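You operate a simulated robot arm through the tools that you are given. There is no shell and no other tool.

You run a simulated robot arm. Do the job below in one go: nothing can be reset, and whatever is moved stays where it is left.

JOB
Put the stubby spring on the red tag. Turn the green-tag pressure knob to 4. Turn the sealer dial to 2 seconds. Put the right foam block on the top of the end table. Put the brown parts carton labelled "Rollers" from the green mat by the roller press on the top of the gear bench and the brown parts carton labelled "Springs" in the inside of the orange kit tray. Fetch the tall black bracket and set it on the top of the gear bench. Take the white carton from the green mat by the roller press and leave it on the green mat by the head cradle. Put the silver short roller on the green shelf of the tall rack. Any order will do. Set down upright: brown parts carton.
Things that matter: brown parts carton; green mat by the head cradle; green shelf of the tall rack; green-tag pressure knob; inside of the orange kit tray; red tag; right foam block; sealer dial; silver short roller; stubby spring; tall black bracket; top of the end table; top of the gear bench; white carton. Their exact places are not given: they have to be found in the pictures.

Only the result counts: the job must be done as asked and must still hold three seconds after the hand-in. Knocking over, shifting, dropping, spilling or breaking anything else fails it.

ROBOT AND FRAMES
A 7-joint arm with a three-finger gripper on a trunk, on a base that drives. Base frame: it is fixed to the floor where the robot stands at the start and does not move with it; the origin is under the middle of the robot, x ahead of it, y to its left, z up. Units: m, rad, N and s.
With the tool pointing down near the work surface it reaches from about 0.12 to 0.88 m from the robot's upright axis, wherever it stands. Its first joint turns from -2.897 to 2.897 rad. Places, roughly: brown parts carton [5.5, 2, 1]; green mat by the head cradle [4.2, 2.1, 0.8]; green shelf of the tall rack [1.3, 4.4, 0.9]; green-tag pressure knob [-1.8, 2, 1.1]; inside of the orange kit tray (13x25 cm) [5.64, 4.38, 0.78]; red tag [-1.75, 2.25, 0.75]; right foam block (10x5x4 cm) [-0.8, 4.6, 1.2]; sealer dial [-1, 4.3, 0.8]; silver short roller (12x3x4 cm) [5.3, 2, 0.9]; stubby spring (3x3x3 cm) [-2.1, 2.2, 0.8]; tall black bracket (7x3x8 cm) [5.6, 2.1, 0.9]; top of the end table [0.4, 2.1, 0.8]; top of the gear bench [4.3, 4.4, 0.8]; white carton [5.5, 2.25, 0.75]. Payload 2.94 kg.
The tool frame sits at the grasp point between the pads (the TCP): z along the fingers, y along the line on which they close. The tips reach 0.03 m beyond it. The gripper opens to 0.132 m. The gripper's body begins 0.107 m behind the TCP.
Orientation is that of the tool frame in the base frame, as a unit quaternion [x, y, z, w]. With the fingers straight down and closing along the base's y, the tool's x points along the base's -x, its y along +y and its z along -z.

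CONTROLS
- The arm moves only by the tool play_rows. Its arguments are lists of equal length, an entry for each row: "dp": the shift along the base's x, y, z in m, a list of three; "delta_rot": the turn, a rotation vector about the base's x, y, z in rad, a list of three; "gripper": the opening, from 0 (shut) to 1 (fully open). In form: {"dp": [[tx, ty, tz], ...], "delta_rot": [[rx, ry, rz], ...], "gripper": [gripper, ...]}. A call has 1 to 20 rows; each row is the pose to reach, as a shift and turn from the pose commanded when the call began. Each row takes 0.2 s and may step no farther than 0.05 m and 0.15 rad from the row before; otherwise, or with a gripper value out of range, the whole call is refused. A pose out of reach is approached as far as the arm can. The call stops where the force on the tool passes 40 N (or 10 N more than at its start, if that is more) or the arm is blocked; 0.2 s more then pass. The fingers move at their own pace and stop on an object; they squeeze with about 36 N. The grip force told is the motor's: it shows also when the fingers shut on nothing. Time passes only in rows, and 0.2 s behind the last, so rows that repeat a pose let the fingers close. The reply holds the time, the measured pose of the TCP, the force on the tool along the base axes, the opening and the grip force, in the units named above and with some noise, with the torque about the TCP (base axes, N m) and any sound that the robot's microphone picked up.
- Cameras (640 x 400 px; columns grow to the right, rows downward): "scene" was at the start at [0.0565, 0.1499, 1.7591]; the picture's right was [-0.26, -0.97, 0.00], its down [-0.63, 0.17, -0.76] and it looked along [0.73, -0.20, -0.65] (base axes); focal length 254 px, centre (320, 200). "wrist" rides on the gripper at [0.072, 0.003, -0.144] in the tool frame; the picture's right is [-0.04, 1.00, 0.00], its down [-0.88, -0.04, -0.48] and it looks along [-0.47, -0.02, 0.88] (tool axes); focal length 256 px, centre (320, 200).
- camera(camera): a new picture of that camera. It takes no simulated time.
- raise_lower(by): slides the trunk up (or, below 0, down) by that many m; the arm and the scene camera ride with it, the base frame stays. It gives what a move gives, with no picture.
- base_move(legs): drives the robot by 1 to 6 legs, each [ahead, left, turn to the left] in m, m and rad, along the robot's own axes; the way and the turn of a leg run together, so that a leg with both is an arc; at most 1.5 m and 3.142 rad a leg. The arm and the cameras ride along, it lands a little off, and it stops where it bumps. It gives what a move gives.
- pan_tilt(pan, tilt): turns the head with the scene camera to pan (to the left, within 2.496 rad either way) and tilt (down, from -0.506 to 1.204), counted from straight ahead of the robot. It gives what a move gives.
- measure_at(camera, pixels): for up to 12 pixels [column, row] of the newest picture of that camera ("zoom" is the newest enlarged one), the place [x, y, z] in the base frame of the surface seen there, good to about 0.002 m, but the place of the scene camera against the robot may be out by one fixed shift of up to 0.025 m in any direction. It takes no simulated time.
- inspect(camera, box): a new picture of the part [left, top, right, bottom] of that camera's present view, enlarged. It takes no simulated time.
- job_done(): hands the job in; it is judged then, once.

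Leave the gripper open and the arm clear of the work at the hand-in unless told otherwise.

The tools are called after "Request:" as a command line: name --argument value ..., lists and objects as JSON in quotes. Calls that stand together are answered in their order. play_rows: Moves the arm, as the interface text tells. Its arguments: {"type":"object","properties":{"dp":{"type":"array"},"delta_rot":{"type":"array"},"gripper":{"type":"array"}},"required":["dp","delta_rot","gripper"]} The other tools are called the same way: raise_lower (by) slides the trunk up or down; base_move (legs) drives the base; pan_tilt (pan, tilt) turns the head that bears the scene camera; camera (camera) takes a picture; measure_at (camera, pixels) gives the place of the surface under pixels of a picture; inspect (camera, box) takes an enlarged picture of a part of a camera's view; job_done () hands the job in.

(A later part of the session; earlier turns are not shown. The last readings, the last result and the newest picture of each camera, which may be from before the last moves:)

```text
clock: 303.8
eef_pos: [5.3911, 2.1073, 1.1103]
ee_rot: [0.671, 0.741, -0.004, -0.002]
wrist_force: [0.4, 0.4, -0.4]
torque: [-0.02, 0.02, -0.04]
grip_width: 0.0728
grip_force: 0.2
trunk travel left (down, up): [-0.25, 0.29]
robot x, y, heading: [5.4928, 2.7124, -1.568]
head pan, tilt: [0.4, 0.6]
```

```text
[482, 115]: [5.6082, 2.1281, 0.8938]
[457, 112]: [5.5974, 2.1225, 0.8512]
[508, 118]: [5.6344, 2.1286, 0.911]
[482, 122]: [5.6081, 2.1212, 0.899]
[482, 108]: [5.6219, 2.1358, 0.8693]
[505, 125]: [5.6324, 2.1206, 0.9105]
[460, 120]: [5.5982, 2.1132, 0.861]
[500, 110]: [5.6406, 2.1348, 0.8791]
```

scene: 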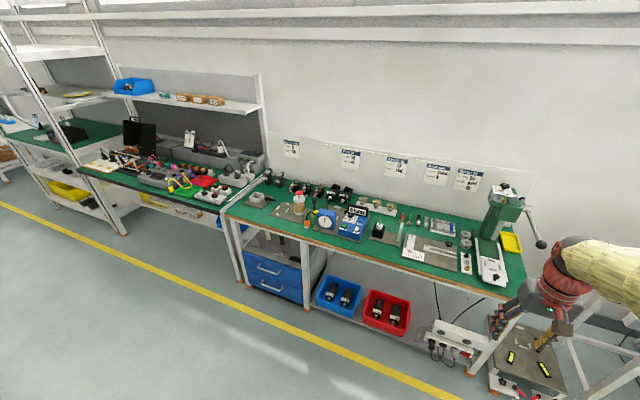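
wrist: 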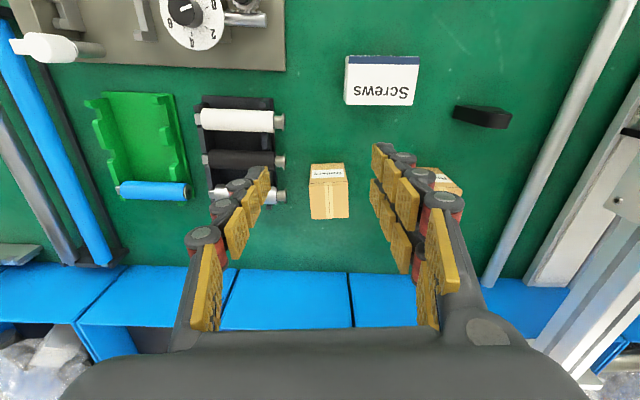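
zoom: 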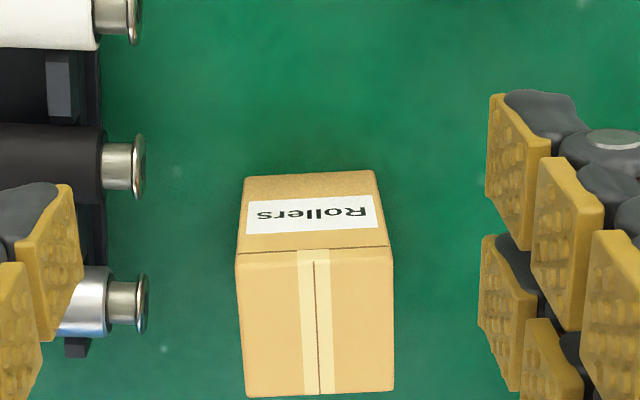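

Rollers centre (5.409, 2.003). Move over it and descend with a 0.072 m opening.

Request:
play_rows --dp '[[0.006, -0.035, -0.02], [0.012, -0.07, -0.04], [0.0177, -0.104, -0.06], [0.0177, -0.104, -0.09], [0.0177, -0.104, -0.12], [0.0177, -0.104, -0.13]]' --delta_rot '[[0, 0, 0.01], [0, 0, 0.015], [0, 0, 0.015], [0, 0, 0.015], [0, 0, 0.015], [0, 0, 0.015]]' --gripper '[0.55, 0.55, 0.55, 0.55, 0.55, 0.55]'

Request:
camera --camera "wrist"

```text
clock: 305.2
eef_pos: [5.4075, 2.0028, 0.9794]
ee_rot: [0.667, 0.745, -0.003, -0.002]
wrist_force: [0.5, -0.5, -0.9]
torque: [0.01, 0.04, -0.05]
grip_width: 0.0726
grip_force: 0.1
trunk travel left (down, up): [-0.25, 0.29]
robot x, y, heading: [5.49, 2.7102, -1.569]
head pan, tilt: [0.4, 0.6]
```

```text
taken
```

wrist: 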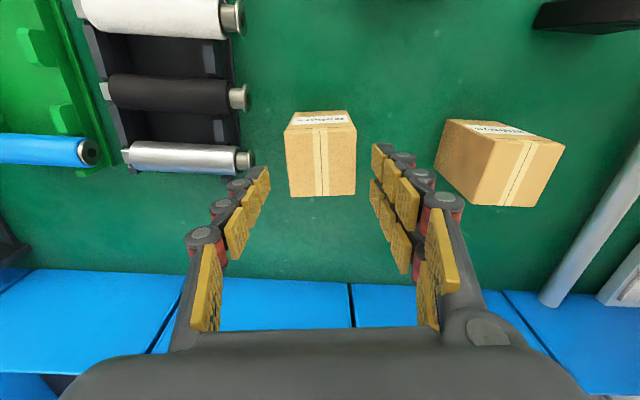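

Centred; descend and close.

Request:
play_rows --dp '[[0, 0, -0.03], [0, 0, -0.06], [0, 0, -0.085], [0, 0, -0.094], [0, 0, -0.094], [0, 0, -0.094], [0, 0, -0.094], [0, 0, -0.094]]' --delta_rot '[[0, 0, 0], [0, 0, 0], [0, 0, 0], [0, 0, 0], [0, 0, 0], [0, 0, 0], [0, 0, 0], [0, 0, 0]]' --gripper '[0.55, 0.55, 0.55, 0.55, 0, 0, 0, 0]'

Request:
camera --camera "wrist"

```text
clock: 307.0
eef_pos: [5.408, 2.002, 0.8887]
ee_rot: [0.666, 0.746, -0.003, -0.002]
wrist_force: [0.7, 0.2, -0.1]
torque: [-0.03, 0.0, 0.01]
grip_width: 0.0552
grip_force: 36.2
trunk travel left (down, up): [-0.25, 0.29]
robot x, y, heading: [5.4904, 2.7115, -1.572]
head pan, tilt: [0.4, 0.6]
```

```text
taken
```

wrist: 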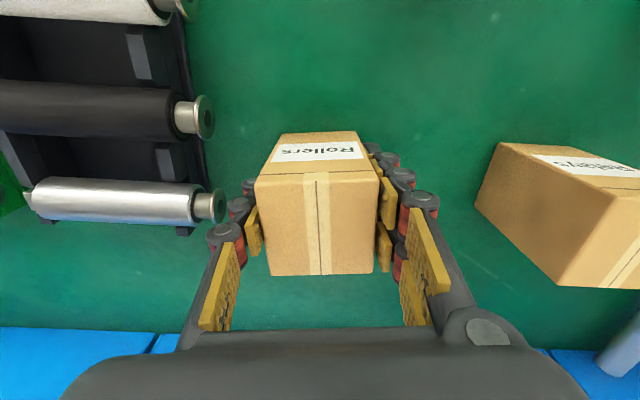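

Rollers gripped. Lift high, retract, and drive to the gear bench.

Request:
play_rows --dp '[[0, 0, 0.03], [0, 0, 0.08], [0, 0, 0.13], [0, 0, 0.18], [0, 0, 0.23], [0, 0.02, 0.27], [0, 0.06, 0.28], [0, 0.1, 0.28], [0, 0.14, 0.28], [0, 0.18, 0.28], [0, 0.22, 0.28]]' --delta_rot '[[0, 0, 0], [0, 0, 0], [0, 0, 0], [0, 0, 0], [0, 0, 0], [0, 0, 0], [0, 0, 0], [0, 0, 0], [0, 0, 0], [0, 0, 0], [0, 0, 0]]' --gripper '[0, 0, 0, 0, 0, 0, 0, 0, 0, 0, 0]'

Request:
base_move --legs '[[-0.48, 0, 0], [0, 0, -1.57], [1.08, 0, 0], [0, 0, -1.57], [0.35, 0, 0]]'

Request:
camera --camera "wrist"

```text
clock: 309.4
eef_pos: [5.4092, 2.2253, 1.1698]
ee_rot: [0.667, 0.745, -0.002, -0.002]
wrist_force: [-0.1, 0.8, -0.8]
torque: [0.02, 0.0, 0.01]
grip_width: 0.0549
grip_force: 35.6
trunk travel left (down, up): [-0.25, 0.29]
robot x, y, heading: [5.4881, 2.7123, -1.573]
head pan, tilt: [0.4, 0.6]
```

```text
clock: 326.9
eef_pos: [4.4244, 4.0338, 1.1679]
ee_rot: [0.762, -0.647, 0.003, -0.002]
wrist_force: [-0.4, 0.3, -2.8]
torque: [-0.01, -0.01, -0.02]
grip_width: 0.0551
grip_force: 36.0
trunk travel left (down, up): [-0.25, 0.29]
robot x, y, heading: [4.3656, 3.5422, 1.619]
head pan, tilt: [0.4, 0.6]
```

```text
taken
```

wrist: 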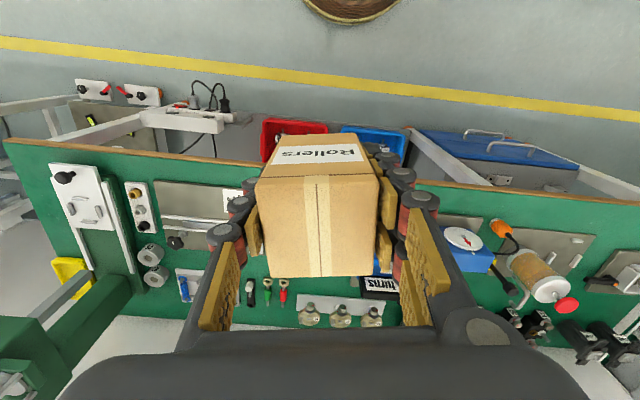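

Move over the free patch (4.455, 4.245), square the yaw, and descend to ≈4 mm above the bench.

Request:
play_rows --dp '[[0.008, 0.045, 0], [0.016, 0.09, 0], [0.024, 0.135, 0], [0.031, 0.18, 0], [0.031, 0.211, 0], [0.031, 0.211, -0.045], [0.031, 0.211, -0.09], [0.031, 0.211, -0.135], [0.031, 0.211, -0.18], [0.031, 0.211, -0.225], [0.031, 0.211, -0.27], [0.031, 0.211, -0.31], [0.031, 0.211, -0.33], [0.031, 0.211, -0.336], [0.031, 0.211, -0.336]]' --delta_rot '[[0, 0, -0.06], [0, 0, -0.12], [0, 0, -0.162], [0, 0, -0.162], [0, 0, -0.162], [0, 0, -0.162], [0, 0, -0.162], [0, 0, -0.162], [0, 0, -0.162], [0, 0, -0.162], [0, 0, -0.162], [0, 0, -0.162], [0, 0, -0.162], [0, 0, -0.162], [0, 0, -0.162]]' --gripper '[0, 0, 0, 0, 0, 0, 0, 0, 0, 0, 0, 0, 0, 0, 0]'

Request:
camera --camera "wrist"

```text
clock: 330.1
eef_pos: [4.4571, 4.2431, 0.8318]
ee_rot: [-0.707, 0.707, -0.002, 0.002]
wrist_force: [0.3, -0.4, -2.1]
torque: [-0.01, 0.02, -0.02]
grip_width: 0.0554
grip_force: 35.8
trunk travel left (down, up): [-0.25, 0.29]
robot x, y, heading: [4.3686, 3.5411, 1.618]
head pan, tilt: [0.4, 0.6]
```

```text
taken
```

wrist: 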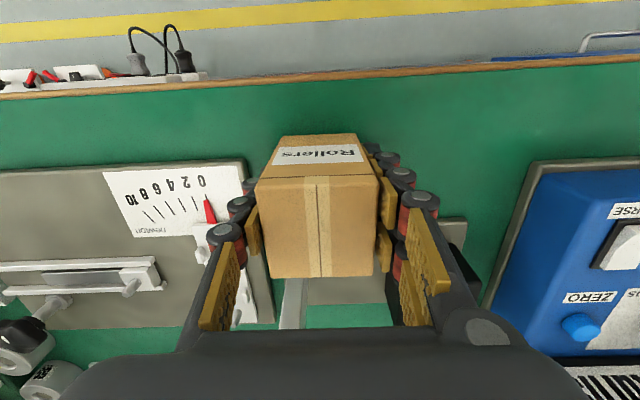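

Measure the neighbouring plate edges before releasing.

Request:
measure_at --camera "wrist" --pixels '[[240, 170], [250, 170], [225, 190], [400, 160], [300, 115], [430, 230], [450, 225], [520, 190], [252, 160]]'

```text
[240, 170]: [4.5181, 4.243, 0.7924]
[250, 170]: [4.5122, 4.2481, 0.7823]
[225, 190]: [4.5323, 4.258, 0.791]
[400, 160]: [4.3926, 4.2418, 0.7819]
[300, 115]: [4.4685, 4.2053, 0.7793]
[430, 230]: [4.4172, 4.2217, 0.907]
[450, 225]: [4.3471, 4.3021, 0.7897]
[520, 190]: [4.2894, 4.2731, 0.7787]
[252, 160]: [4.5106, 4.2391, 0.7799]
```

The plate's edge is at x≈4.514; a 0.075 m opening clears it. Lower, release, rise.

Request:
play_rows --dp '[[-0.004, 0, -0.002], [-0.004, 0, -0.0045], [-0.004, 0, -0.0045], [-0.004, 0, -0.0045], [-0.004, 0, -0.0045], [-0.004, 0, 0.02], [-0.004, 0, 0.06], [-0.004, 0, 0.11], [-0.004, 0, 0.16], [-0.004, 0, 0.21], [-0.004, 0, 0.26], [-0.004, -0.04, 0.29], [-0.004, -0.08, 0.3]]' --delta_rot '[[0, 0, 0], [0, 0, 0], [0, 0, 0], [0, 0, 0], [0, 0, 0], [0, 0, 0], [0, 0, 0], [0, 0, 0], [0, 0, 0], [0, 0, 0], [0, 0, 0], [0, 0, 0], [0, 0, 0]]' --gripper '[0, 0, 0.57, 0.57, 0.57, 0.57, 0.57, 0.57, 0.57, 0.57, 0.57, 0.57, 0.57]'

Request:
camera --camera "wrist"

```text
clock: 332.9
eef_pos: [4.4496, 4.1623, 1.1317]
ee_rot: [-0.707, 0.707, -0.002, 0.003]
wrist_force: [1.4, -0.7, 0.1]
torque: [0.03, 0.03, 0.01]
grip_width: 0.0754
grip_force: 0.1
trunk travel left (down, up): [-0.25, 0.29]
robot x, y, heading: [4.3666, 3.5427, 1.619]
head pan, tilt: [0.4, 0.6]
```

```text
taken
```

wrist: 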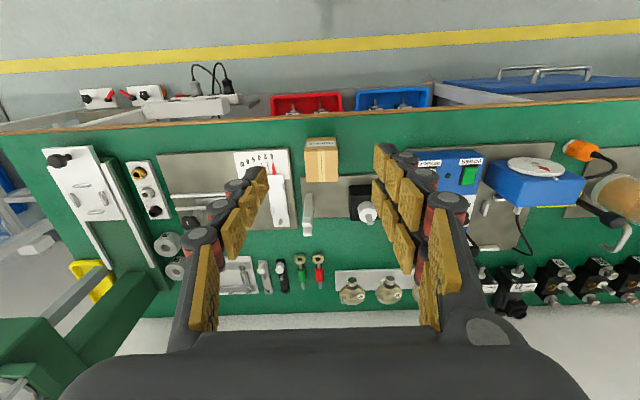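

Rollers stands upright on the gear bench. Next the tall black bracket: drive back to the roller-press bench.

Request:
base_move --legs '[[-0.35, 0, -0.05], [0, 0, -1.57], [1.25, 0, 0], [0, 0, -1.57], [0.42, 0, 0]]'

Request:
pan_tilt --pan 0.0 --tilt 0.8

Request:
camera --camera "wrist"

Request:
camera --camera "scene"

```text
clock: 351.2
eef_pos: [5.3907, 2.0908, 1.1299]
ee_rot: [0.765, 0.644, -0.001, -0.004]
wrist_force: [0.3, -0.5, -0.3]
torque: [0.0, 0.01, -0.01]
grip_width: 0.0753
grip_force: 0.0
trunk travel left (down, up): [-0.25, 0.29]
robot x, y, heading: [5.5771, 2.6893, -1.696]
head pan, tilt: [0.4, 0.6]
```

```text
clock: 352.1
eef_pos: [5.3914, 2.0906, 1.1293]
ee_rot: [0.765, 0.644, -0.001, -0.003]
wrist_force: [-0.6, 0.0, -0.5]
torque: [-0.02, 0.01, -0.01]
grip_width: 0.0752
grip_force: 0.1
trunk travel left (down, up): [-0.25, 0.29]
robot x, y, heading: [5.5753, 2.6891, -1.697]
head pan, tilt: [0.0, 0.799]
```

```text
taken
```

wrist: 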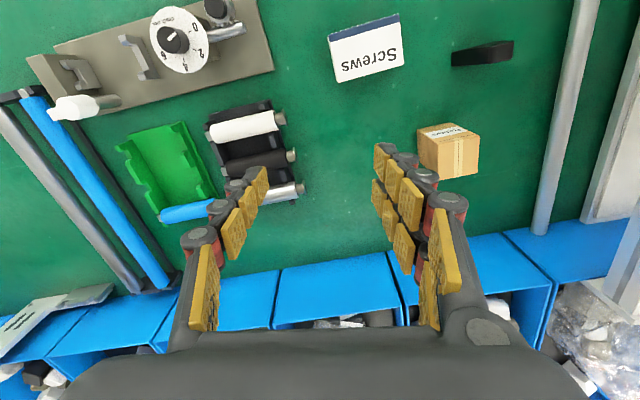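

```text
taken
```

scene: 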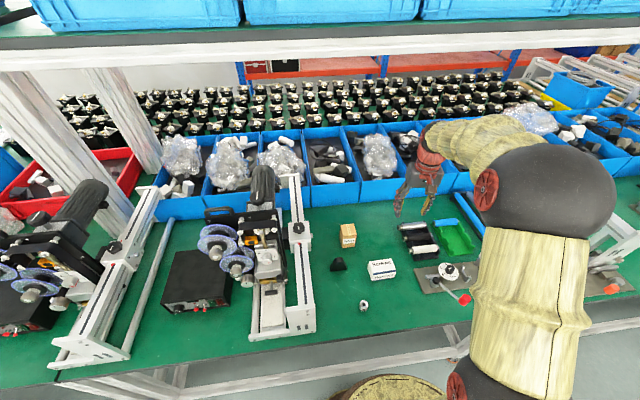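

Heading is off by −0.126; correct it and back off slightly.

Request:
base_move --legs '[[-0.08, 0, 0], [0, 0, 0.126]]'

Request:
camera --camera "wrist"

Request:
inspect --camera "wrist" --box '[330, 100, 500, 260]'

Request:
inspect --camera "scene" --box '[310, 210, 420, 330]'

```text
clock: 353.7
eef_pos: [5.4787, 2.1488, 1.1297]
ee_rot: [0.722, 0.692, -0.002, -0.003]
wrist_force: [0.4, 0.8, -0.3]
torque: [-0.01, 0.04, 0.01]
grip_width: 0.0754
grip_force: 0.0
trunk travel left (down, up): [-0.25, 0.29]
robot x, y, heading: [5.5834, 2.767, -1.559]
head pan, tilt: [0.0, 0.799]
```

```text
taken
```

wrist: 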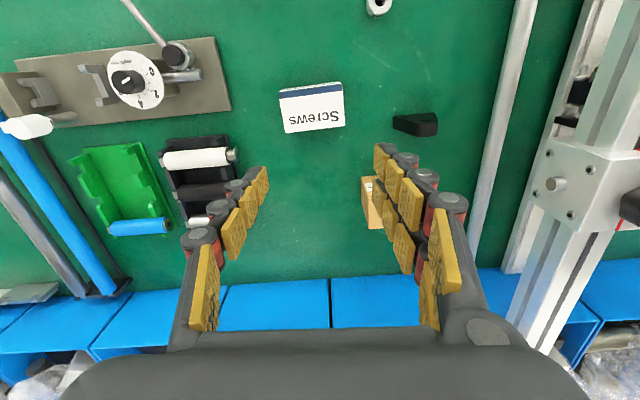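

```text
2.50 times, centred on (415, 180) of wrist
```

zoom: 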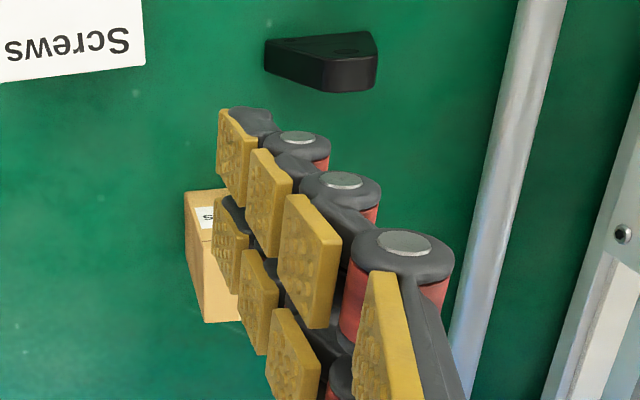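

```text
3.33 times, centred on (365, 270) of scene
```

zoom: 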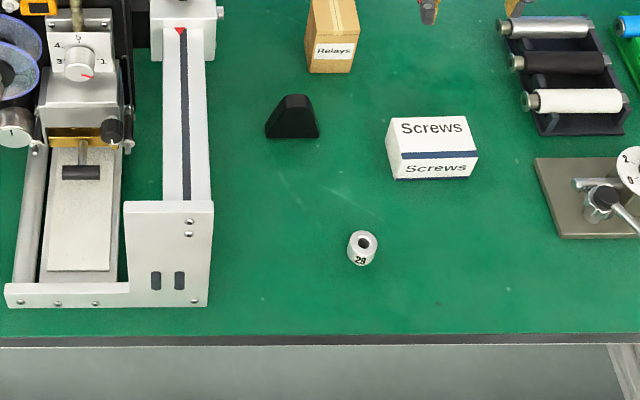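

The bracket is a hump-shaped plate (7 cm base along x, ~3 cm thick along y). I'll rotate the tool 90° so the fingers close along y and move over it for a look.

Request:
play_rows --dp '[[0.012, 0, 0], [0.025, 0, 0], [0.038, 0, 0], [0.05, 0, 0], [0.062, 0, 0], [0.074, 0, 0], [0.08, 0, 0], [0.08, 0, 0], [0.08, 0, 0], [0.08, -0.005, 0], [0.08, -0.015, 0], [0.08, -0.022, 0]]' --delta_rot '[[0, 0, 0.14], [0, 0, 0.28], [0, 0, 0.42], [0, 0, 0.56], [0, 0, 0.7], [0, 0, 0.84], [0, 0, 0.98], [0, 0, 1.12], [0, 0, 1.26], [0, 0, 1.4], [0, 0, 1.54], [0, 0, 1.6]]' --gripper '[0.57, 0.57, 0.57, 0.57, 0.57, 0.57, 0.57, 0.57, 0.57, 0.57, 0.57, 0.57]'

Request:
camera --camera "wrist"

```text
clock: 356.3
eef_pos: [5.5583, 2.1273, 1.1288]
ee_rot: [0.006, 1.0, -0.002, 0.0]
wrist_force: [0.1, -0.3, 0.8]
torque: [0.0, -0.01, 0.02]
grip_width: 0.0751
grip_force: 0.1
trunk travel left (down, up): [-0.25, 0.29]
robot x, y, heading: [5.5869, 2.7658, -1.56]
head pan, tilt: [0.0, 0.799]
```

```text
taken
```

wrist: 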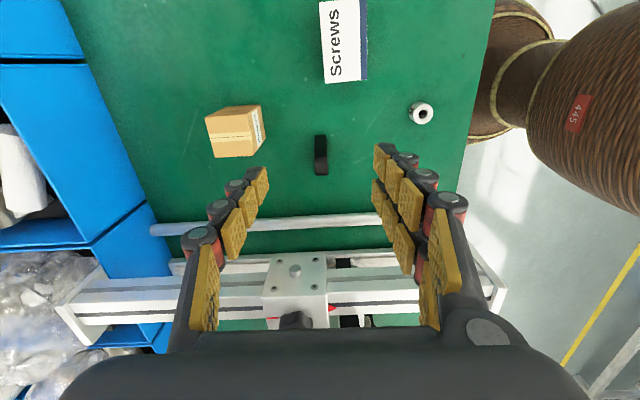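

Request:
inspect --camera "wrist" --box '[280, 110, 360, 190]'

Request:
measure_at --camera "wrist" --pixels '[[321, 140], [321, 150], [321, 160], [321, 170], [315, 160], [327, 160], [315, 145], [327, 145], [321, 173], [310, 150], [333, 150]]'

```text
5.00 times, centred on (320, 150) of wrist
```

zoom: 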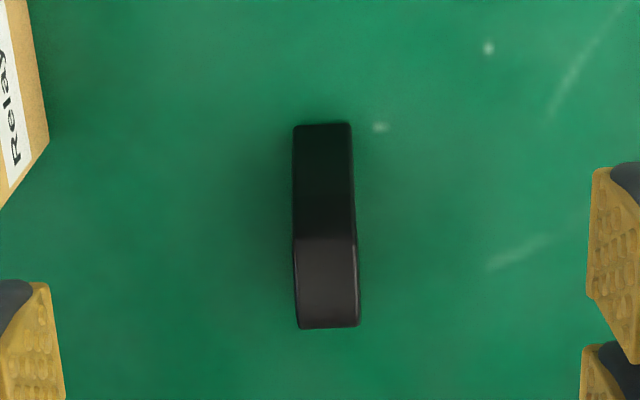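

```text
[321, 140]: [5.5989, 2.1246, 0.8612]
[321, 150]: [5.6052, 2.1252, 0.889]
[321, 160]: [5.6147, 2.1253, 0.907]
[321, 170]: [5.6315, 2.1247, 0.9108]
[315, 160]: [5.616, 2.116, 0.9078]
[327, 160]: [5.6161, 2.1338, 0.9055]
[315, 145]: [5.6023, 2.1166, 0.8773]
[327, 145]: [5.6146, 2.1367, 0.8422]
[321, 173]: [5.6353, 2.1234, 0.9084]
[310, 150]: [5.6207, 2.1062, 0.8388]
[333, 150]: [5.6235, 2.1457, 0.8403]
```

Bracket: centre ≈(5.625, 2.125), thickness ≈2 cm along y, top z=0.911. Move over it and descend to TCP z=0.880, then close.

Request:
play_rows --dp '[[0.025, 0, -0.03], [0.05, -0.001, -0.06], [0.067, -0.002, -0.09], [0.067, -0.002, -0.13], [0.067, -0.002, -0.17], [0.067, -0.002, -0.21], [0.067, -0.002, -0.235], [0.067, -0.002, -0.248], [0.067, -0.002, -0.248], [0.067, -0.002, -0.248], [0.067, -0.002, -0.248], [0.067, -0.002, -0.248], [0.067, -0.002, -0.248]]' --delta_rot '[[0, 0, 0], [0, 0, 0], [0, 0, 0], [0, 0, 0], [0, 0, 0], [0, 0, 0], [0, 0, 0], [0, 0, 0], [0, 0, 0], [0, 0, 0], [0, 0, 0], [0, 0, 0], [0, 0, 0]]' --gripper '[0.57, 0.57, 0.57, 0.57, 0.57, 0.57, 0.57, 0.57, 0, 0, 0, 0, 0]'

Request:
camera --camera "wrist"

```text
clock: 359.1
eef_pos: [5.6253, 2.1255, 0.8795]
ee_rot: [0.006, 1.0, -0.004, 0.0]
wrist_force: [0.4, -0.3, -0.2]
torque: [-0.02, 0.01, -0.01]
grip_width: 0.0199
grip_force: 25.5
trunk travel left (down, up): [-0.25, 0.29]
robot x, y, heading: [5.5875, 2.7686, -1.562]
head pan, tilt: [0.0, 0.799]
```

```text
taken
```

wrist: 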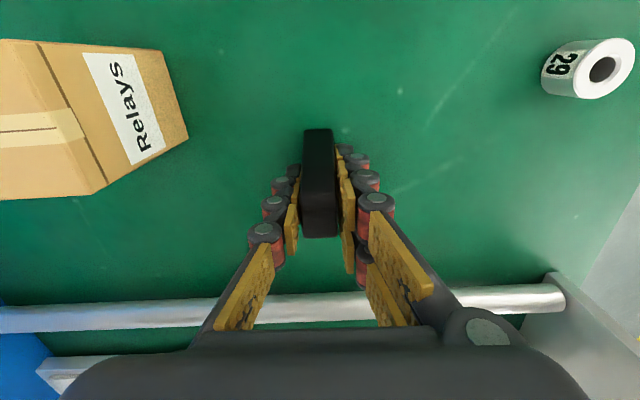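

Bracket gripped. Lift, retract and drive to the gear bench.

Request:
play_rows --dp '[[0, 0, 0.03], [0, 0, 0.08], [0, 0, 0.13], [0, 0, 0.18], [0, 0, 0.23], [0, 0.03, 0.26], [0, 0.07, 0.27], [0, 0.11, 0.28], [0, 0.15, 0.28]]' --delta_rot '[[0, 0, 0], [0, 0, 0], [0, 0, 0], [0, 0, 0], [0, 0, 0], [0, 0, 0], [0, 0, 0], [0, 0, 0], [0, 0, 0]]' --gripper '[0, 0, 0, 0, 0, 0, 0, 0, 0]'

Request:
base_move --legs '[[-0.42, 0, 0], [0, 0, -1.57]]'

```text
clock: 361.1
eef_pos: [5.6258, 2.2767, 1.1613]
ee_rot: [0.006, 1.0, -0.004, -0.001]
wrist_force: [-0.3, 0.6, -1.8]
torque: [-0.03, 0.03, -0.03]
grip_width: 0.0194
grip_force: 36.1
trunk travel left (down, up): [-0.25, 0.29]
robot x, y, heading: [5.5879, 2.7659, -1.559]
head pan, tilt: [0.0, 0.799]
```

```text
clock: 367.5
eef_pos: [5.0935, 3.1483, 1.1599]
ee_rot: [0.711, 0.703, -0.002, -0.003]
wrist_force: [-0.6, -0.8, -2.6]
torque: [-0.03, -0.05, 0.01]
grip_width: 0.0194
grip_force: 35.9
trunk travel left (down, up): [-0.25, 0.29]
robot x, y, heading: [5.5878, 3.1889, -3.135]
head pan, tilt: [0.0, 0.799]
```

Request:
base_move --legs '[[1.2, 0, 0], [0, 0, -1.57], [0.36, 0, 0]]'

Request:
camera --camera "wrist"

Request:
camera --camera "scene"

```text
clock: 379.5
eef_pos: [4.3218, 4.0535, 1.1606]
ee_rot: [1.0, -0.015, 0.001, -0.002]
wrist_force: [-0.3, 0.4, -2.2]
torque: [-0.02, 0.02, -0.03]
grip_width: 0.0195
grip_force: 35.9
trunk travel left (down, up): [-0.25, 0.29]
robot x, y, heading: [4.3537, 3.561, 1.562]
head pan, tilt: [0.0, 0.799]
```

```text
taken
```

wrist: 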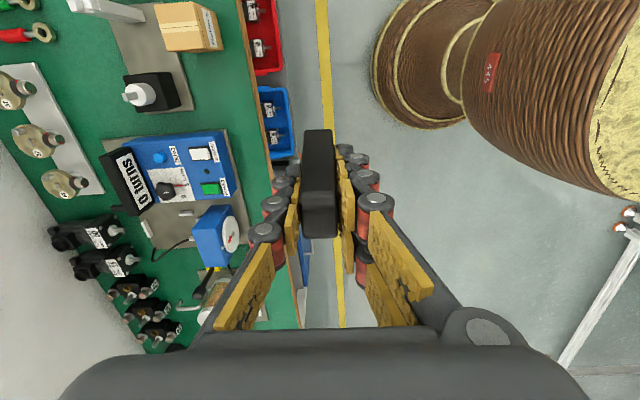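

```text
taken
```

scene: 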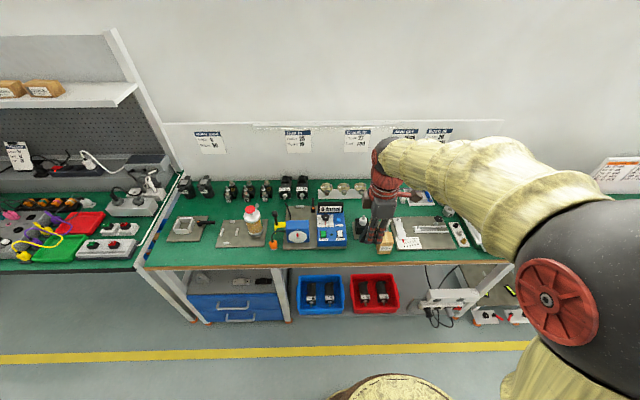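

The patch between carton (190,28) and the blue device (185,165) is visible at (230, 60–125). Measure.

Request:
measure_at --camera "wrist" --pixels '[[235, 50], [235, 70], [235, 90], [235, 110], [235, 125], [210, 90], [255, 90], [200, 60], [215, 45], [192, 100], [222, 130]]'

```text
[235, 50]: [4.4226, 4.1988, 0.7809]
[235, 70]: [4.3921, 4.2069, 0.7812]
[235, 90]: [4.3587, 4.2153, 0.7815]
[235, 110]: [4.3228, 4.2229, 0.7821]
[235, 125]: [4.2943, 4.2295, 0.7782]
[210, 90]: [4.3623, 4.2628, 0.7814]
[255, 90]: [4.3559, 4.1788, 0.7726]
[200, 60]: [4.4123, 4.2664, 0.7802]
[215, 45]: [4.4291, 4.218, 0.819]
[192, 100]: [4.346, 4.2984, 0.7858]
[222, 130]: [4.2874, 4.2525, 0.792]
```

Place the bracket at (4.357, 4.245): move over and descend to ≈3 mm above the surface.

Request:
play_rows --dp '[[0.01, 0.045, 0], [0.02, 0.09, 0], [0.03, 0.135, 0], [0.035, 0.18, 0], [0.035, 0.1915, -0.03], [0.035, 0.1915, -0.075], [0.035, 0.1915, -0.12], [0.035, 0.1915, -0.165], [0.035, 0.1915, -0.21], [0.035, 0.1915, -0.255], [0.035, 0.1915, -0.295], [0.035, 0.1915, -0.325], [0.035, 0.1915, -0.336], [0.035, 0.1915, -0.336]]' --delta_rot '[[0, 0, 0.01], [0, 0, 0.02], [0, 0, 0.03], [0, 0, 0.03], [0, 0, 0.03], [0, 0, 0.03], [0, 0, 0.03], [0, 0, 0.03], [0, 0, 0.03], [0, 0, 0.03], [0, 0, 0.03], [0, 0, 0.03], [0, 0, 0.03], [0, 0, 0.03]]' --gripper '[0, 0, 0, 0, 0, 0, 0, 0, 0, 0, 0, 0, 0, 0]'

Request:
camera --camera "wrist"

```text
clock: 382.5
eef_pos: [4.3567, 4.2453, 0.8247]
ee_rot: [1.0, 0.001, 0.001, -0.004]
wrist_force: [-0.1, -0.6, -2.9]
torque: [0.0, -0.03, 0.02]
grip_width: 0.0194
grip_force: 36.4
trunk travel left (down, up): [-0.25, 0.29]
robot x, y, heading: [4.3539, 3.5594, 1.561]
head pan, tilt: [0.0, 0.799]
```

```text
taken
```

wrist: 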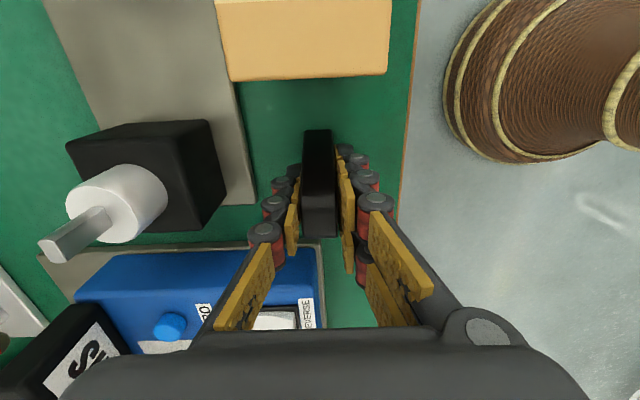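

Bracket sits between the carton and the device on free mat. Lower 4 mm, release slightly (0.045 m), rise.

Request:
play_rows --dp '[[0, 0, -0.002], [0, 0, -0.0042], [0, 0, -0.0042], [0, 0, -0.0042], [0, 0, -0.0042], [0, 0, 0.02], [0, 0, 0.06], [0, 0, 0.11], [0, 0, 0.16], [0, 0, 0.21], [0, 0, 0.26], [0, -0.04, 0.29], [0, -0.08, 0.3]]' --delta_rot '[[0, 0, 0], [0, 0, 0], [0, 0, 0], [0, 0, 0], [0, 0, 0], [0, 0, 0], [0, 0, 0], [0, 0, 0], [0, 0, 0], [0, 0, 0], [0, 0, 0], [0, 0, 0], [0, 0, 0]]' --gripper '[0, 0, 0.34, 0.34, 0.34, 0.34, 0.34, 0.34, 0.34, 0.34, 0.34, 0.34, 0.34]'

Request:
camera --camera "wrist"

```text
clock: 385.3
eef_pos: [4.3557, 4.164, 1.1242]
ee_rot: [1.0, 0.001, 0.001, -0.004]
wrist_force: [-0.4, -0.9, 0.0]
torque: [0.05, -0.02, -0.01]
grip_width: 0.045
grip_force: 0.0
trunk travel left (down, up): [-0.25, 0.29]
robot x, y, heading: [4.3507, 3.5635, 1.552]
head pan, tilt: [0.0, 0.799]
```

```text
taken
```

wrist: 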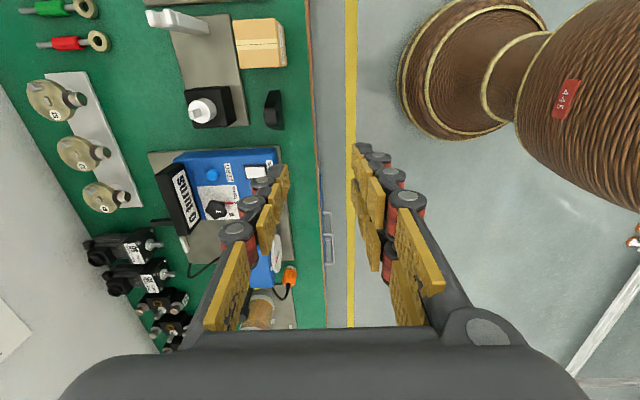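

The bracket stands upright on the gear bench. Return the tool yaw to normal, back off and turn to face south to view the head cradle's mat.

Request:
play_rows --dp '[[0, -0.02, 0], [0, -0.04, 0], [0, -0.06, 0], [0, -0.08, 0], [0, -0.1, 0], [0, -0.12, 0], [0, -0.12, 0], [0, -0.12, 0], [0, -0.12, 0], [0, -0.12, 0], [0, -0.12, 0]]' --delta_rot '[[0, 0, -0.145], [0, 0, -0.29], [0, 0, -0.435], [0, 0, -0.58], [0, 0, -0.725], [0, 0, -0.87], [0, 0, -1.015], [0, 0, -1.16], [0, 0, -1.305], [0, 0, -1.45], [0, 0, -1.57]]' --gripper '[0.5, 0.6, 0.7, 0.8, 0.9, 1, 1, 1, 1, 1, 1]'

Request:
base_move --legs '[[-0.4, 0, 0], [0, 0, 1.57], [0, 0, 1.57]]'

Request:
pan_tilt --pan 0.1 --tilt 0.7

Request:
camera --camera "scene"

```text
clock: 387.7
eef_pos: [4.3561, 4.0446, 1.125]
ee_rot: [-0.707, 0.707, -0.003, 0.002]
wrist_force: [-0.2, -0.3, 0.0]
torque: [0.01, 0.03, 0.01]
grip_width: 0.1318
grip_force: 0.0
trunk travel left (down, up): [-0.25, 0.29]
robot x, y, heading: [4.3549, 3.5592, 1.558]
head pan, tilt: [0.0, 0.799]
```

```text
clock: 398.1
eef_pos: [4.3739, 2.6703, 1.1259]
ee_rot: [0.685, 0.728, -0.003, -0.003]
wrist_force: [0.2, 0.5, -0.1]
torque: [-0.02, -0.03, 0.02]
grip_width: 0.1321
grip_force: 0.1
trunk travel left (down, up): [-0.25, 0.29]
robot x, y, heading: [4.3483, 3.1547, -1.518]
head pan, tilt: [0.0, 0.799]
```

```text
clock: 398.7
eef_pos: [4.3741, 2.6708, 1.1248]
ee_rot: [0.686, 0.728, -0.002, -0.003]
wrist_force: [-0.2, 0.6, 0.0]
torque: [-0.02, 0.02, 0.02]
grip_width: 0.1321
grip_force: 0.1
trunk travel left (down, up): [-0.25, 0.29]
robot x, y, heading: [4.3496, 3.1539, -1.521]
head pan, tilt: [0.099, 0.7]
```

```text
taken
```

scene: 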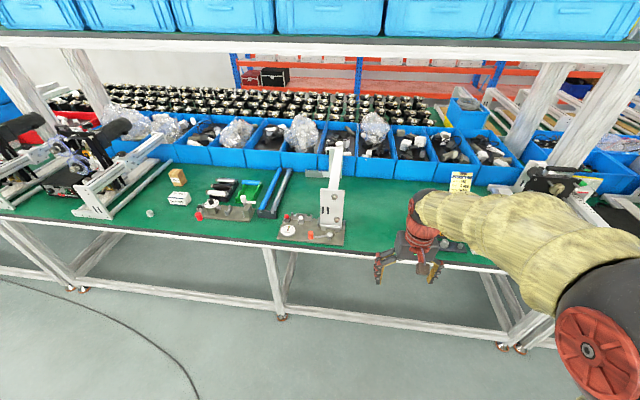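

Measure the green areas around (370,215) and see what's under the arm with the wrist camera.

Request:
measure_at --camera "scene" --pixels '[[370, 215], [310, 230], [390, 200], [360, 240], [330, 205], [440, 240], [460, 185], [400, 190], [545, 175], [470, 240]]'

Request:
camera --camera "wrist"

Request:
inspect --camera "scene" --box '[260, 140, 640, 290]'

```text
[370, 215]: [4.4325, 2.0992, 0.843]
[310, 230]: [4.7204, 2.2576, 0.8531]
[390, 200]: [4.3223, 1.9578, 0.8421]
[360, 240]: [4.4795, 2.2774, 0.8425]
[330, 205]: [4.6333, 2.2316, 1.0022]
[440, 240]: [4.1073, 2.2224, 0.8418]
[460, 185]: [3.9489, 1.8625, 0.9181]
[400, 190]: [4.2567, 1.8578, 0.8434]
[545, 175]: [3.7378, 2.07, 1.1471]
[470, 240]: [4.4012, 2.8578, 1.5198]
```

```text
taken
```

wrist: 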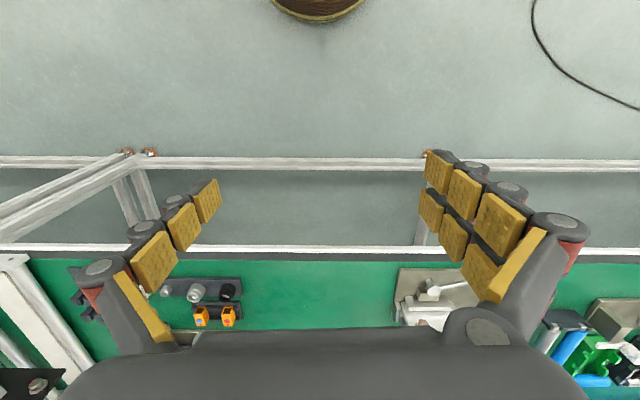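

```text
1.68 times, centred on (450, 215) of scene
```

zoom: 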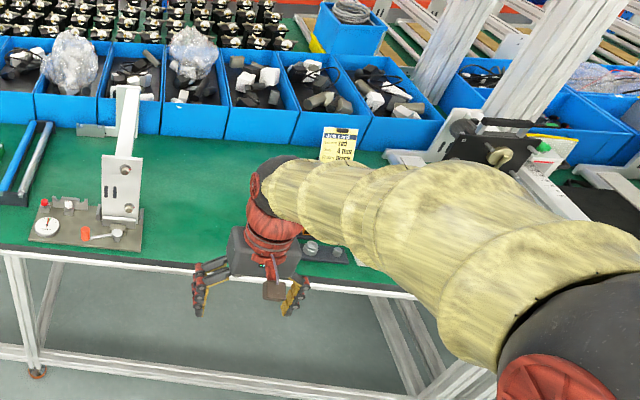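

The mat near (4.2–4.45, 2.1) is free. I'll drive ahead 0.33 m to get a full wrist view of the head-cradle area before fetching the white carton.

Request:
base_move --legs '[[0.33, -0.08, -0.05]]'

Request:
camera --camera "wrist"

Request:
measure_at --camera "wrist" --pixels '[[320, 150], [320, 200], [320, 250], [250, 200], [270, 170], [380, 200], [300, 280], [240, 230], [350, 300]]'

```text
clock: 400.9
eef_pos: [4.2717, 2.3412, 1.1256]
ee_rot: [0.706, 0.708, -0.002, -0.002]
wrist_force: [0.5, -0.2, -1.0]
torque: [0.01, 0.04, -0.02]
grip_width: 0.1319
grip_force: 0.1
trunk travel left (down, up): [-0.25, 0.29]
robot x, y, heading: [4.2734, 2.823, -1.58]
head pan, tilt: [0.099, 0.7]
```

```text
taken
```

wrist: 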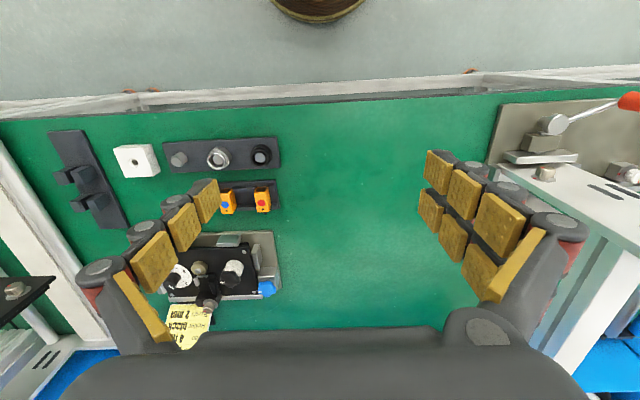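

```text
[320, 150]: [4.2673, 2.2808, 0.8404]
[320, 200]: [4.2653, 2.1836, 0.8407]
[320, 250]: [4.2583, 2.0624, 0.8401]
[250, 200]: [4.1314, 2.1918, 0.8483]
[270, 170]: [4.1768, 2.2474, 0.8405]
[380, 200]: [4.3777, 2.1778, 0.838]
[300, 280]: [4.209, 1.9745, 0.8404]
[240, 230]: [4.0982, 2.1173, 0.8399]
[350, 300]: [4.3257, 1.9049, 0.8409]
```

Free mat: x 4.2–4.5, y 1.9–2.33, z=0.840. Now fetch the white carton: back off, slide east 1.2 m, approach.

Request:
base_move --legs '[[-0.4, 0, 0.008], [0, 1.2, 0], [0.38, 0, 0]]'

Request:
camera --camera "wrist"

```text
clock: 411.2
eef_pos: [5.4839, 2.3548, 1.1246]
ee_rot: [0.709, 0.705, -0.002, -0.003]
wrist_force: [-0.2, 0.0, -0.6]
torque: [0.03, 0.0, -0.03]
grip_width: 0.132
grip_force: 0.0
trunk travel left (down, up): [-0.25, 0.29]
robot x, y, heading: [5.4888, 2.8408, -1.587]
head pan, tilt: [0.099, 0.7]
```

```text
taken
```

wrist: 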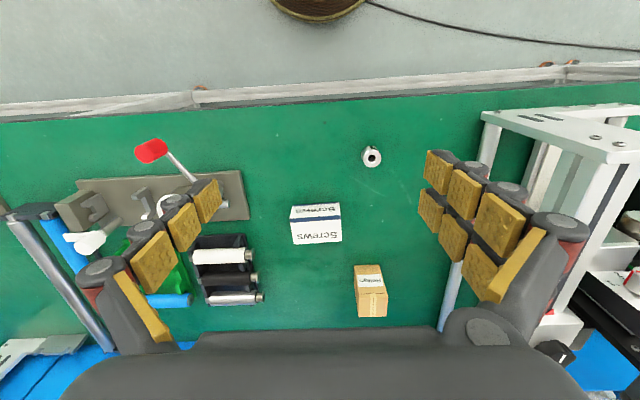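

White carton at (316,222). Measure its corners.

Request:
inspect --camera "wrist" --box '[270, 180, 370, 260]'

Request:
measure_at --camera "zoom" --pixels '[[142, 250], [450, 225], [155, 350], [455, 335], [300, 285], [290, 180], [150, 200], [445, 175]]'

```text
5.00 times, centred on (320, 220) of wrist
```

zoom: 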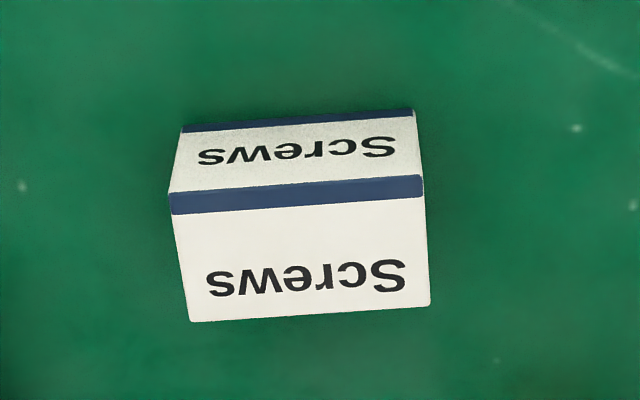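

```text
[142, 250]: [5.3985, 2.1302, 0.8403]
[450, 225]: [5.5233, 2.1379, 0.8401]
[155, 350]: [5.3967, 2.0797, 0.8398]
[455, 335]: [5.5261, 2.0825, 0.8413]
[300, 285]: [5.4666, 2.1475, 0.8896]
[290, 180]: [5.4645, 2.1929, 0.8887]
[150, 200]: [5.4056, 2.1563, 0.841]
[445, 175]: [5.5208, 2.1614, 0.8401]
```

Request:
measure_at --camera "zoom" --pixels '[[176, 205], [417, 192], [196, 313], [422, 297], [308, 250], [182, 160], [412, 140]]'

```text
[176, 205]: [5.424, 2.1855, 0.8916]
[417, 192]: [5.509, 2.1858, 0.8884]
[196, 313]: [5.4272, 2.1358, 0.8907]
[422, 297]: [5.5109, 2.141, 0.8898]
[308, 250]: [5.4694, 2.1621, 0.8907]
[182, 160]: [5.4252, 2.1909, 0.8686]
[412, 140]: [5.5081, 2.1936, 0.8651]
```

Centre (5.468, 2.162), top 0.890. Move over with 0.115 m opening and descend to TCP z≈0.875.

Request:
play_rows --dp '[[-0.004, -0.04, 0], [-0.008, -0.08, -0.01], [-0.012, -0.12, -0.02], [-0.016, -0.16, -0.03], [-0.016, -0.193, -0.05], [-0.016, -0.193, -0.09], [-0.016, -0.193, -0.13], [-0.016, -0.193, -0.16], [-0.016, -0.193, -0.16]]' --delta_rot '[[0, 0, 0.01], [0, 0, 0.03], [0, 0, 0.03], [0, 0, 0.03], [0, 0, 0.03], [0, 0, 0.03], [0, 0, 0.03], [0, 0, 0.03], [0, 0, 0.03]]' --gripper '[0.88, 0.88, 0.88, 0.88, 0.88, 0.88, 0.88, 0.88, 0.88]'

Request:
camera --camera "wrist"

```text
clock: 413.2
eef_pos: [5.4714, 2.1618, 0.9636]
ee_rot: [0.699, 0.715, -0.001, -0.003]
wrist_force: [0.4, 0.1, -1.0]
torque: [-0.03, 0.0, 0.0]
grip_width: 0.1162
grip_force: 0.1
trunk travel left (down, up): [-0.25, 0.29]
robot x, y, heading: [5.4949, 2.8374, -1.591]
head pan, tilt: [0.099, 0.7]
```

```text
taken
```

wrist: 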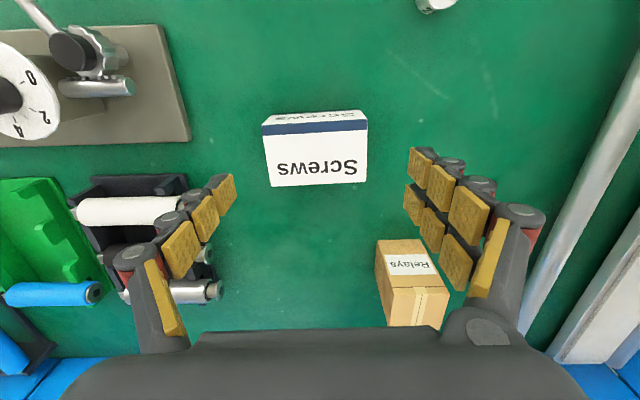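

Aligned. Descend 0.089 m, close, lift.

Request:
play_rows --dp '[[0, 0, -0.03], [0, 0, -0.06], [0, 0, -0.08], [0, 0, -0.089], [0, 0, -0.089], [0, 0, -0.089], [0, 0, -0.089], [0, 0, -0.089], [0, 0, -0.089], [0, 0, -0.089]]' --delta_rot '[[0, 0, 0], [0, 0, 0], [0, 0, 0], [0, 0, 0], [0, 0, 0], [0, 0, 0], [0, 0, 0], [0, 0, 0], [0, 0, 0], [0, 0, 0]]' --gripper '[0.88, 0.88, 0.88, 0.88, 0.3, 0.3, 0.3, 0.3, 0.3, 0.3]'

Request:
camera --camera "wrist"

```text
clock: 415.4
eef_pos: [5.4681, 2.1624, 0.8729]
ee_rot: [0.699, 0.715, -0.002, -0.003]
wrist_force: [-1.2, 0.2, 2.8]
torque: [0.02, 0.08, 0.13]
grip_width: 0.0897
grip_force: 35.8
trunk travel left (down, up): [-0.25, 0.29]
robot x, y, heading: [5.4916, 2.841, -1.593]
head pan, tilt: [0.099, 0.7]
```

```text
taken
```

wrist: 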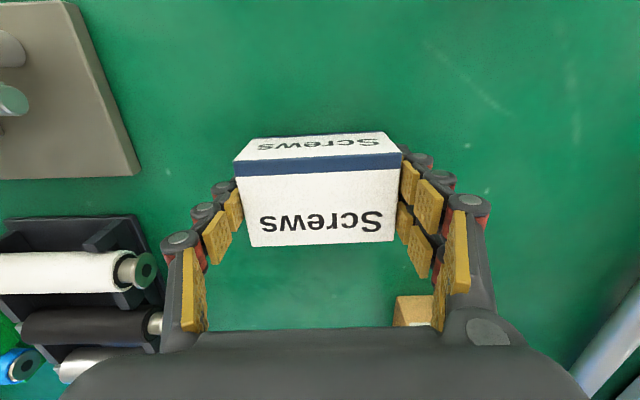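

White carton gripped (0.0897 m). Lift, retract, drive back and slide west to the head-cradle mat.

Request:
play_rows --dp '[[0, 0, 0.03], [0, 0, 0.08], [0, 0, 0.13], [0, 0, 0.18], [0, 0, 0.23], [0, 0.03, 0.26], [0, 0.07, 0.28], [0, 0.11, 0.28], [0, 0.15, 0.28], [0, 0.18, 0.28]]' --delta_rot '[[0, 0, 0], [0, 0, 0], [0, 0, 0], [0, 0, 0], [0, 0, 0], [0, 0, 0], [0, 0, 0], [0, 0, 0], [0, 0, 0], [0, 0, 0]]' --gripper '[0.3, 0.3, 0.3, 0.3, 0.3, 0.3, 0.3, 0.3, 0.3, 0.3]'

Request:
base_move --legs '[[-0.42, 0, 0.02], [0, -1.2, 0], [0.38, 0, 0]]'

Request:
camera --camera "wrist"

```text
clock: 417.6
eef_pos: [5.4701, 2.3426, 1.1538]
ee_rot: [0.699, 0.715, -0.003, -0.002]
wrist_force: [0.3, 0.4, -1.8]
torque: [-0.04, -0.03, -0.02]
grip_width: 0.0893
grip_force: 36.0
trunk travel left (down, up): [-0.25, 0.29]
robot x, y, heading: [5.4922, 2.8395, -1.591]
head pan, tilt: [0.099, 0.7]
```

```text
clock: 427.8
eef_pos: [4.282, 2.3829, 1.1529]
ee_rot: [0.699, 0.715, -0.002, -0.003]
wrist_force: [-0.2, 0.6, -2.5]
torque: [0.03, 0.02, 0.0]
grip_width: 0.0891
grip_force: 35.8
trunk travel left (down, up): [-0.25, 0.29]
robot x, y, heading: [4.3065, 2.8825, -1.59]
head pan, tilt: [0.099, 0.7]
```

```text
taken
```

wrist: 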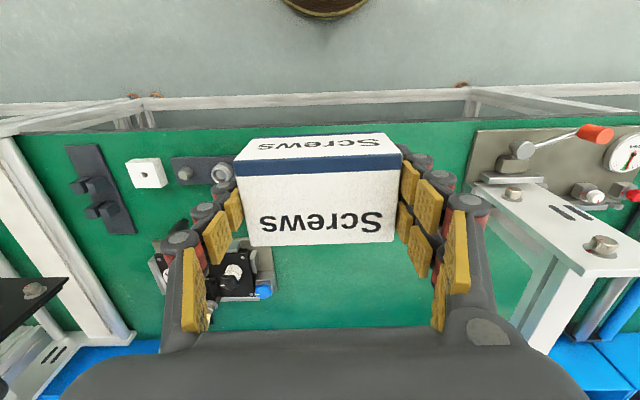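

Place at (4.31, 2.13): move and descend.

Request:
play_rows --dp '[[0.006, -0.045, 0], [0.012, -0.09, 0], [0.018, -0.135, 0], [0.024, -0.18, 0], [0.028, -0.225, 0], [0.028, -0.253, -0.02], [0.028, -0.253, -0.06], [0.028, -0.253, -0.1], [0.028, -0.253, -0.14], [0.028, -0.253, -0.18], [0.028, -0.253, -0.22], [0.028, -0.253, -0.255], [0.028, -0.253, -0.27], [0.028, -0.253, -0.275], [0.028, -0.253, -0.275]]' --delta_rot '[[0, 0, 0], [0, 0, 0], [0, 0, 0], [0, 0, 0], [0, 0, 0], [0, 0, 0], [0, 0, 0], [0, 0, 0], [0, 0, 0], [0, 0, 0], [0, 0, 0], [0, 0, 0], [0, 0, 0], [0, 0, 0], [0, 0, 0]]' --gripper '[0.3, 0.3, 0.3, 0.3, 0.3, 0.3, 0.3, 0.3, 0.3, 0.3, 0.3, 0.3, 0.3, 0.3, 0.3]'

Request:
camera --camera "wrist"

```text
clock: 431.0
eef_pos: [4.3109, 2.1294, 0.8774]
ee_rot: [0.699, 0.715, -0.002, -0.003]
wrist_force: [-0.2, -0.5, -1.3]
torque: [-0.01, 0.01, -0.01]
grip_width: 0.0891
grip_force: 36.5
trunk travel left (down, up): [-0.25, 0.29]
robot x, y, heading: [4.3039, 2.8794, -1.589]
head pan, tilt: [0.099, 0.7]
```

```text
taken
```

wrist: 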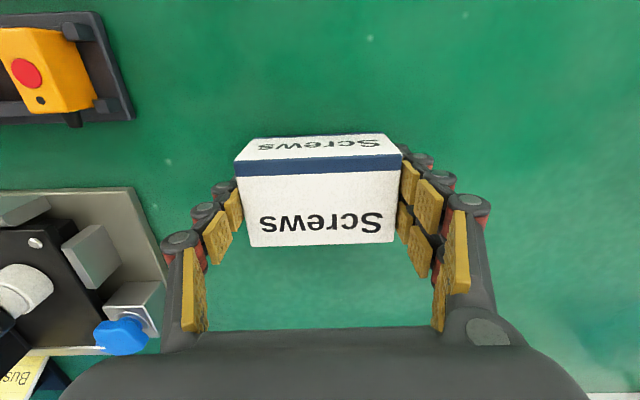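

Clear of neighbours. Lower 4 mm, release to 0.115 m, rise.

Request:
play_rows --dp '[[0, 0, -0.002], [0, 0, -0.004], [0, 0, -0.004], [0, 0, -0.004], [0, 0, -0.004], [0, 0, 0.02], [0, 0, 0.06], [0, 0, 0.11], [0, 0, 0.16], [0, 0, 0.21], [0, 0.03, 0.25], [0, 0.07, 0.27], [0, 0.11, 0.27], [0, 0.15, 0.27]]' --delta_rot '[[0, 0, 0], [0, 0, 0], [0, 0, 0], [0, 0, 0], [0, 0, 0], [0, 0, 0], [0, 0, 0], [0, 0, 0], [0, 0, 0], [0, 0, 0], [0, 0, 0], [0, 0, 0], [0, 0, 0], [0, 0, 0]]' --gripper '[0.3, 0.3, 0.85, 0.85, 0.85, 0.85, 0.85, 0.85, 0.85, 0.85, 0.85, 0.85, 0.85, 0.85]'

Request:
camera --camera "wrist"

```text
clock: 434.0
eef_pos: [4.3092, 2.2821, 1.1489]
ee_rot: [0.699, 0.715, -0.002, -0.002]
wrist_force: [-1.2, 1.8, 0.3]
torque: [-0.04, -0.02, 0.02]
grip_width: 0.1124
grip_force: 0.4
trunk travel left (down, up): [-0.25, 0.29]
robot x, y, heading: [4.3057, 2.8786, -1.59]
head pan, tilt: [0.099, 0.7]
```

```text
taken
```

wrist: 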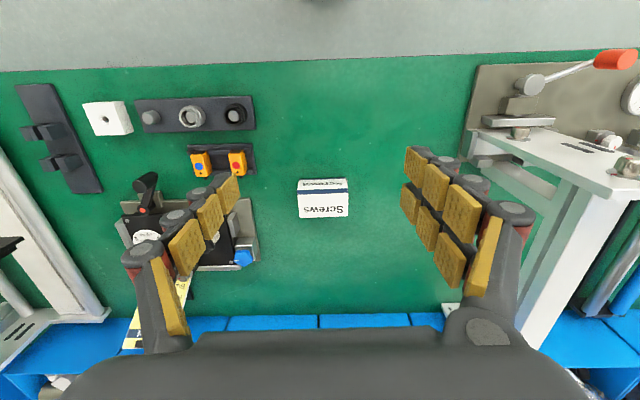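

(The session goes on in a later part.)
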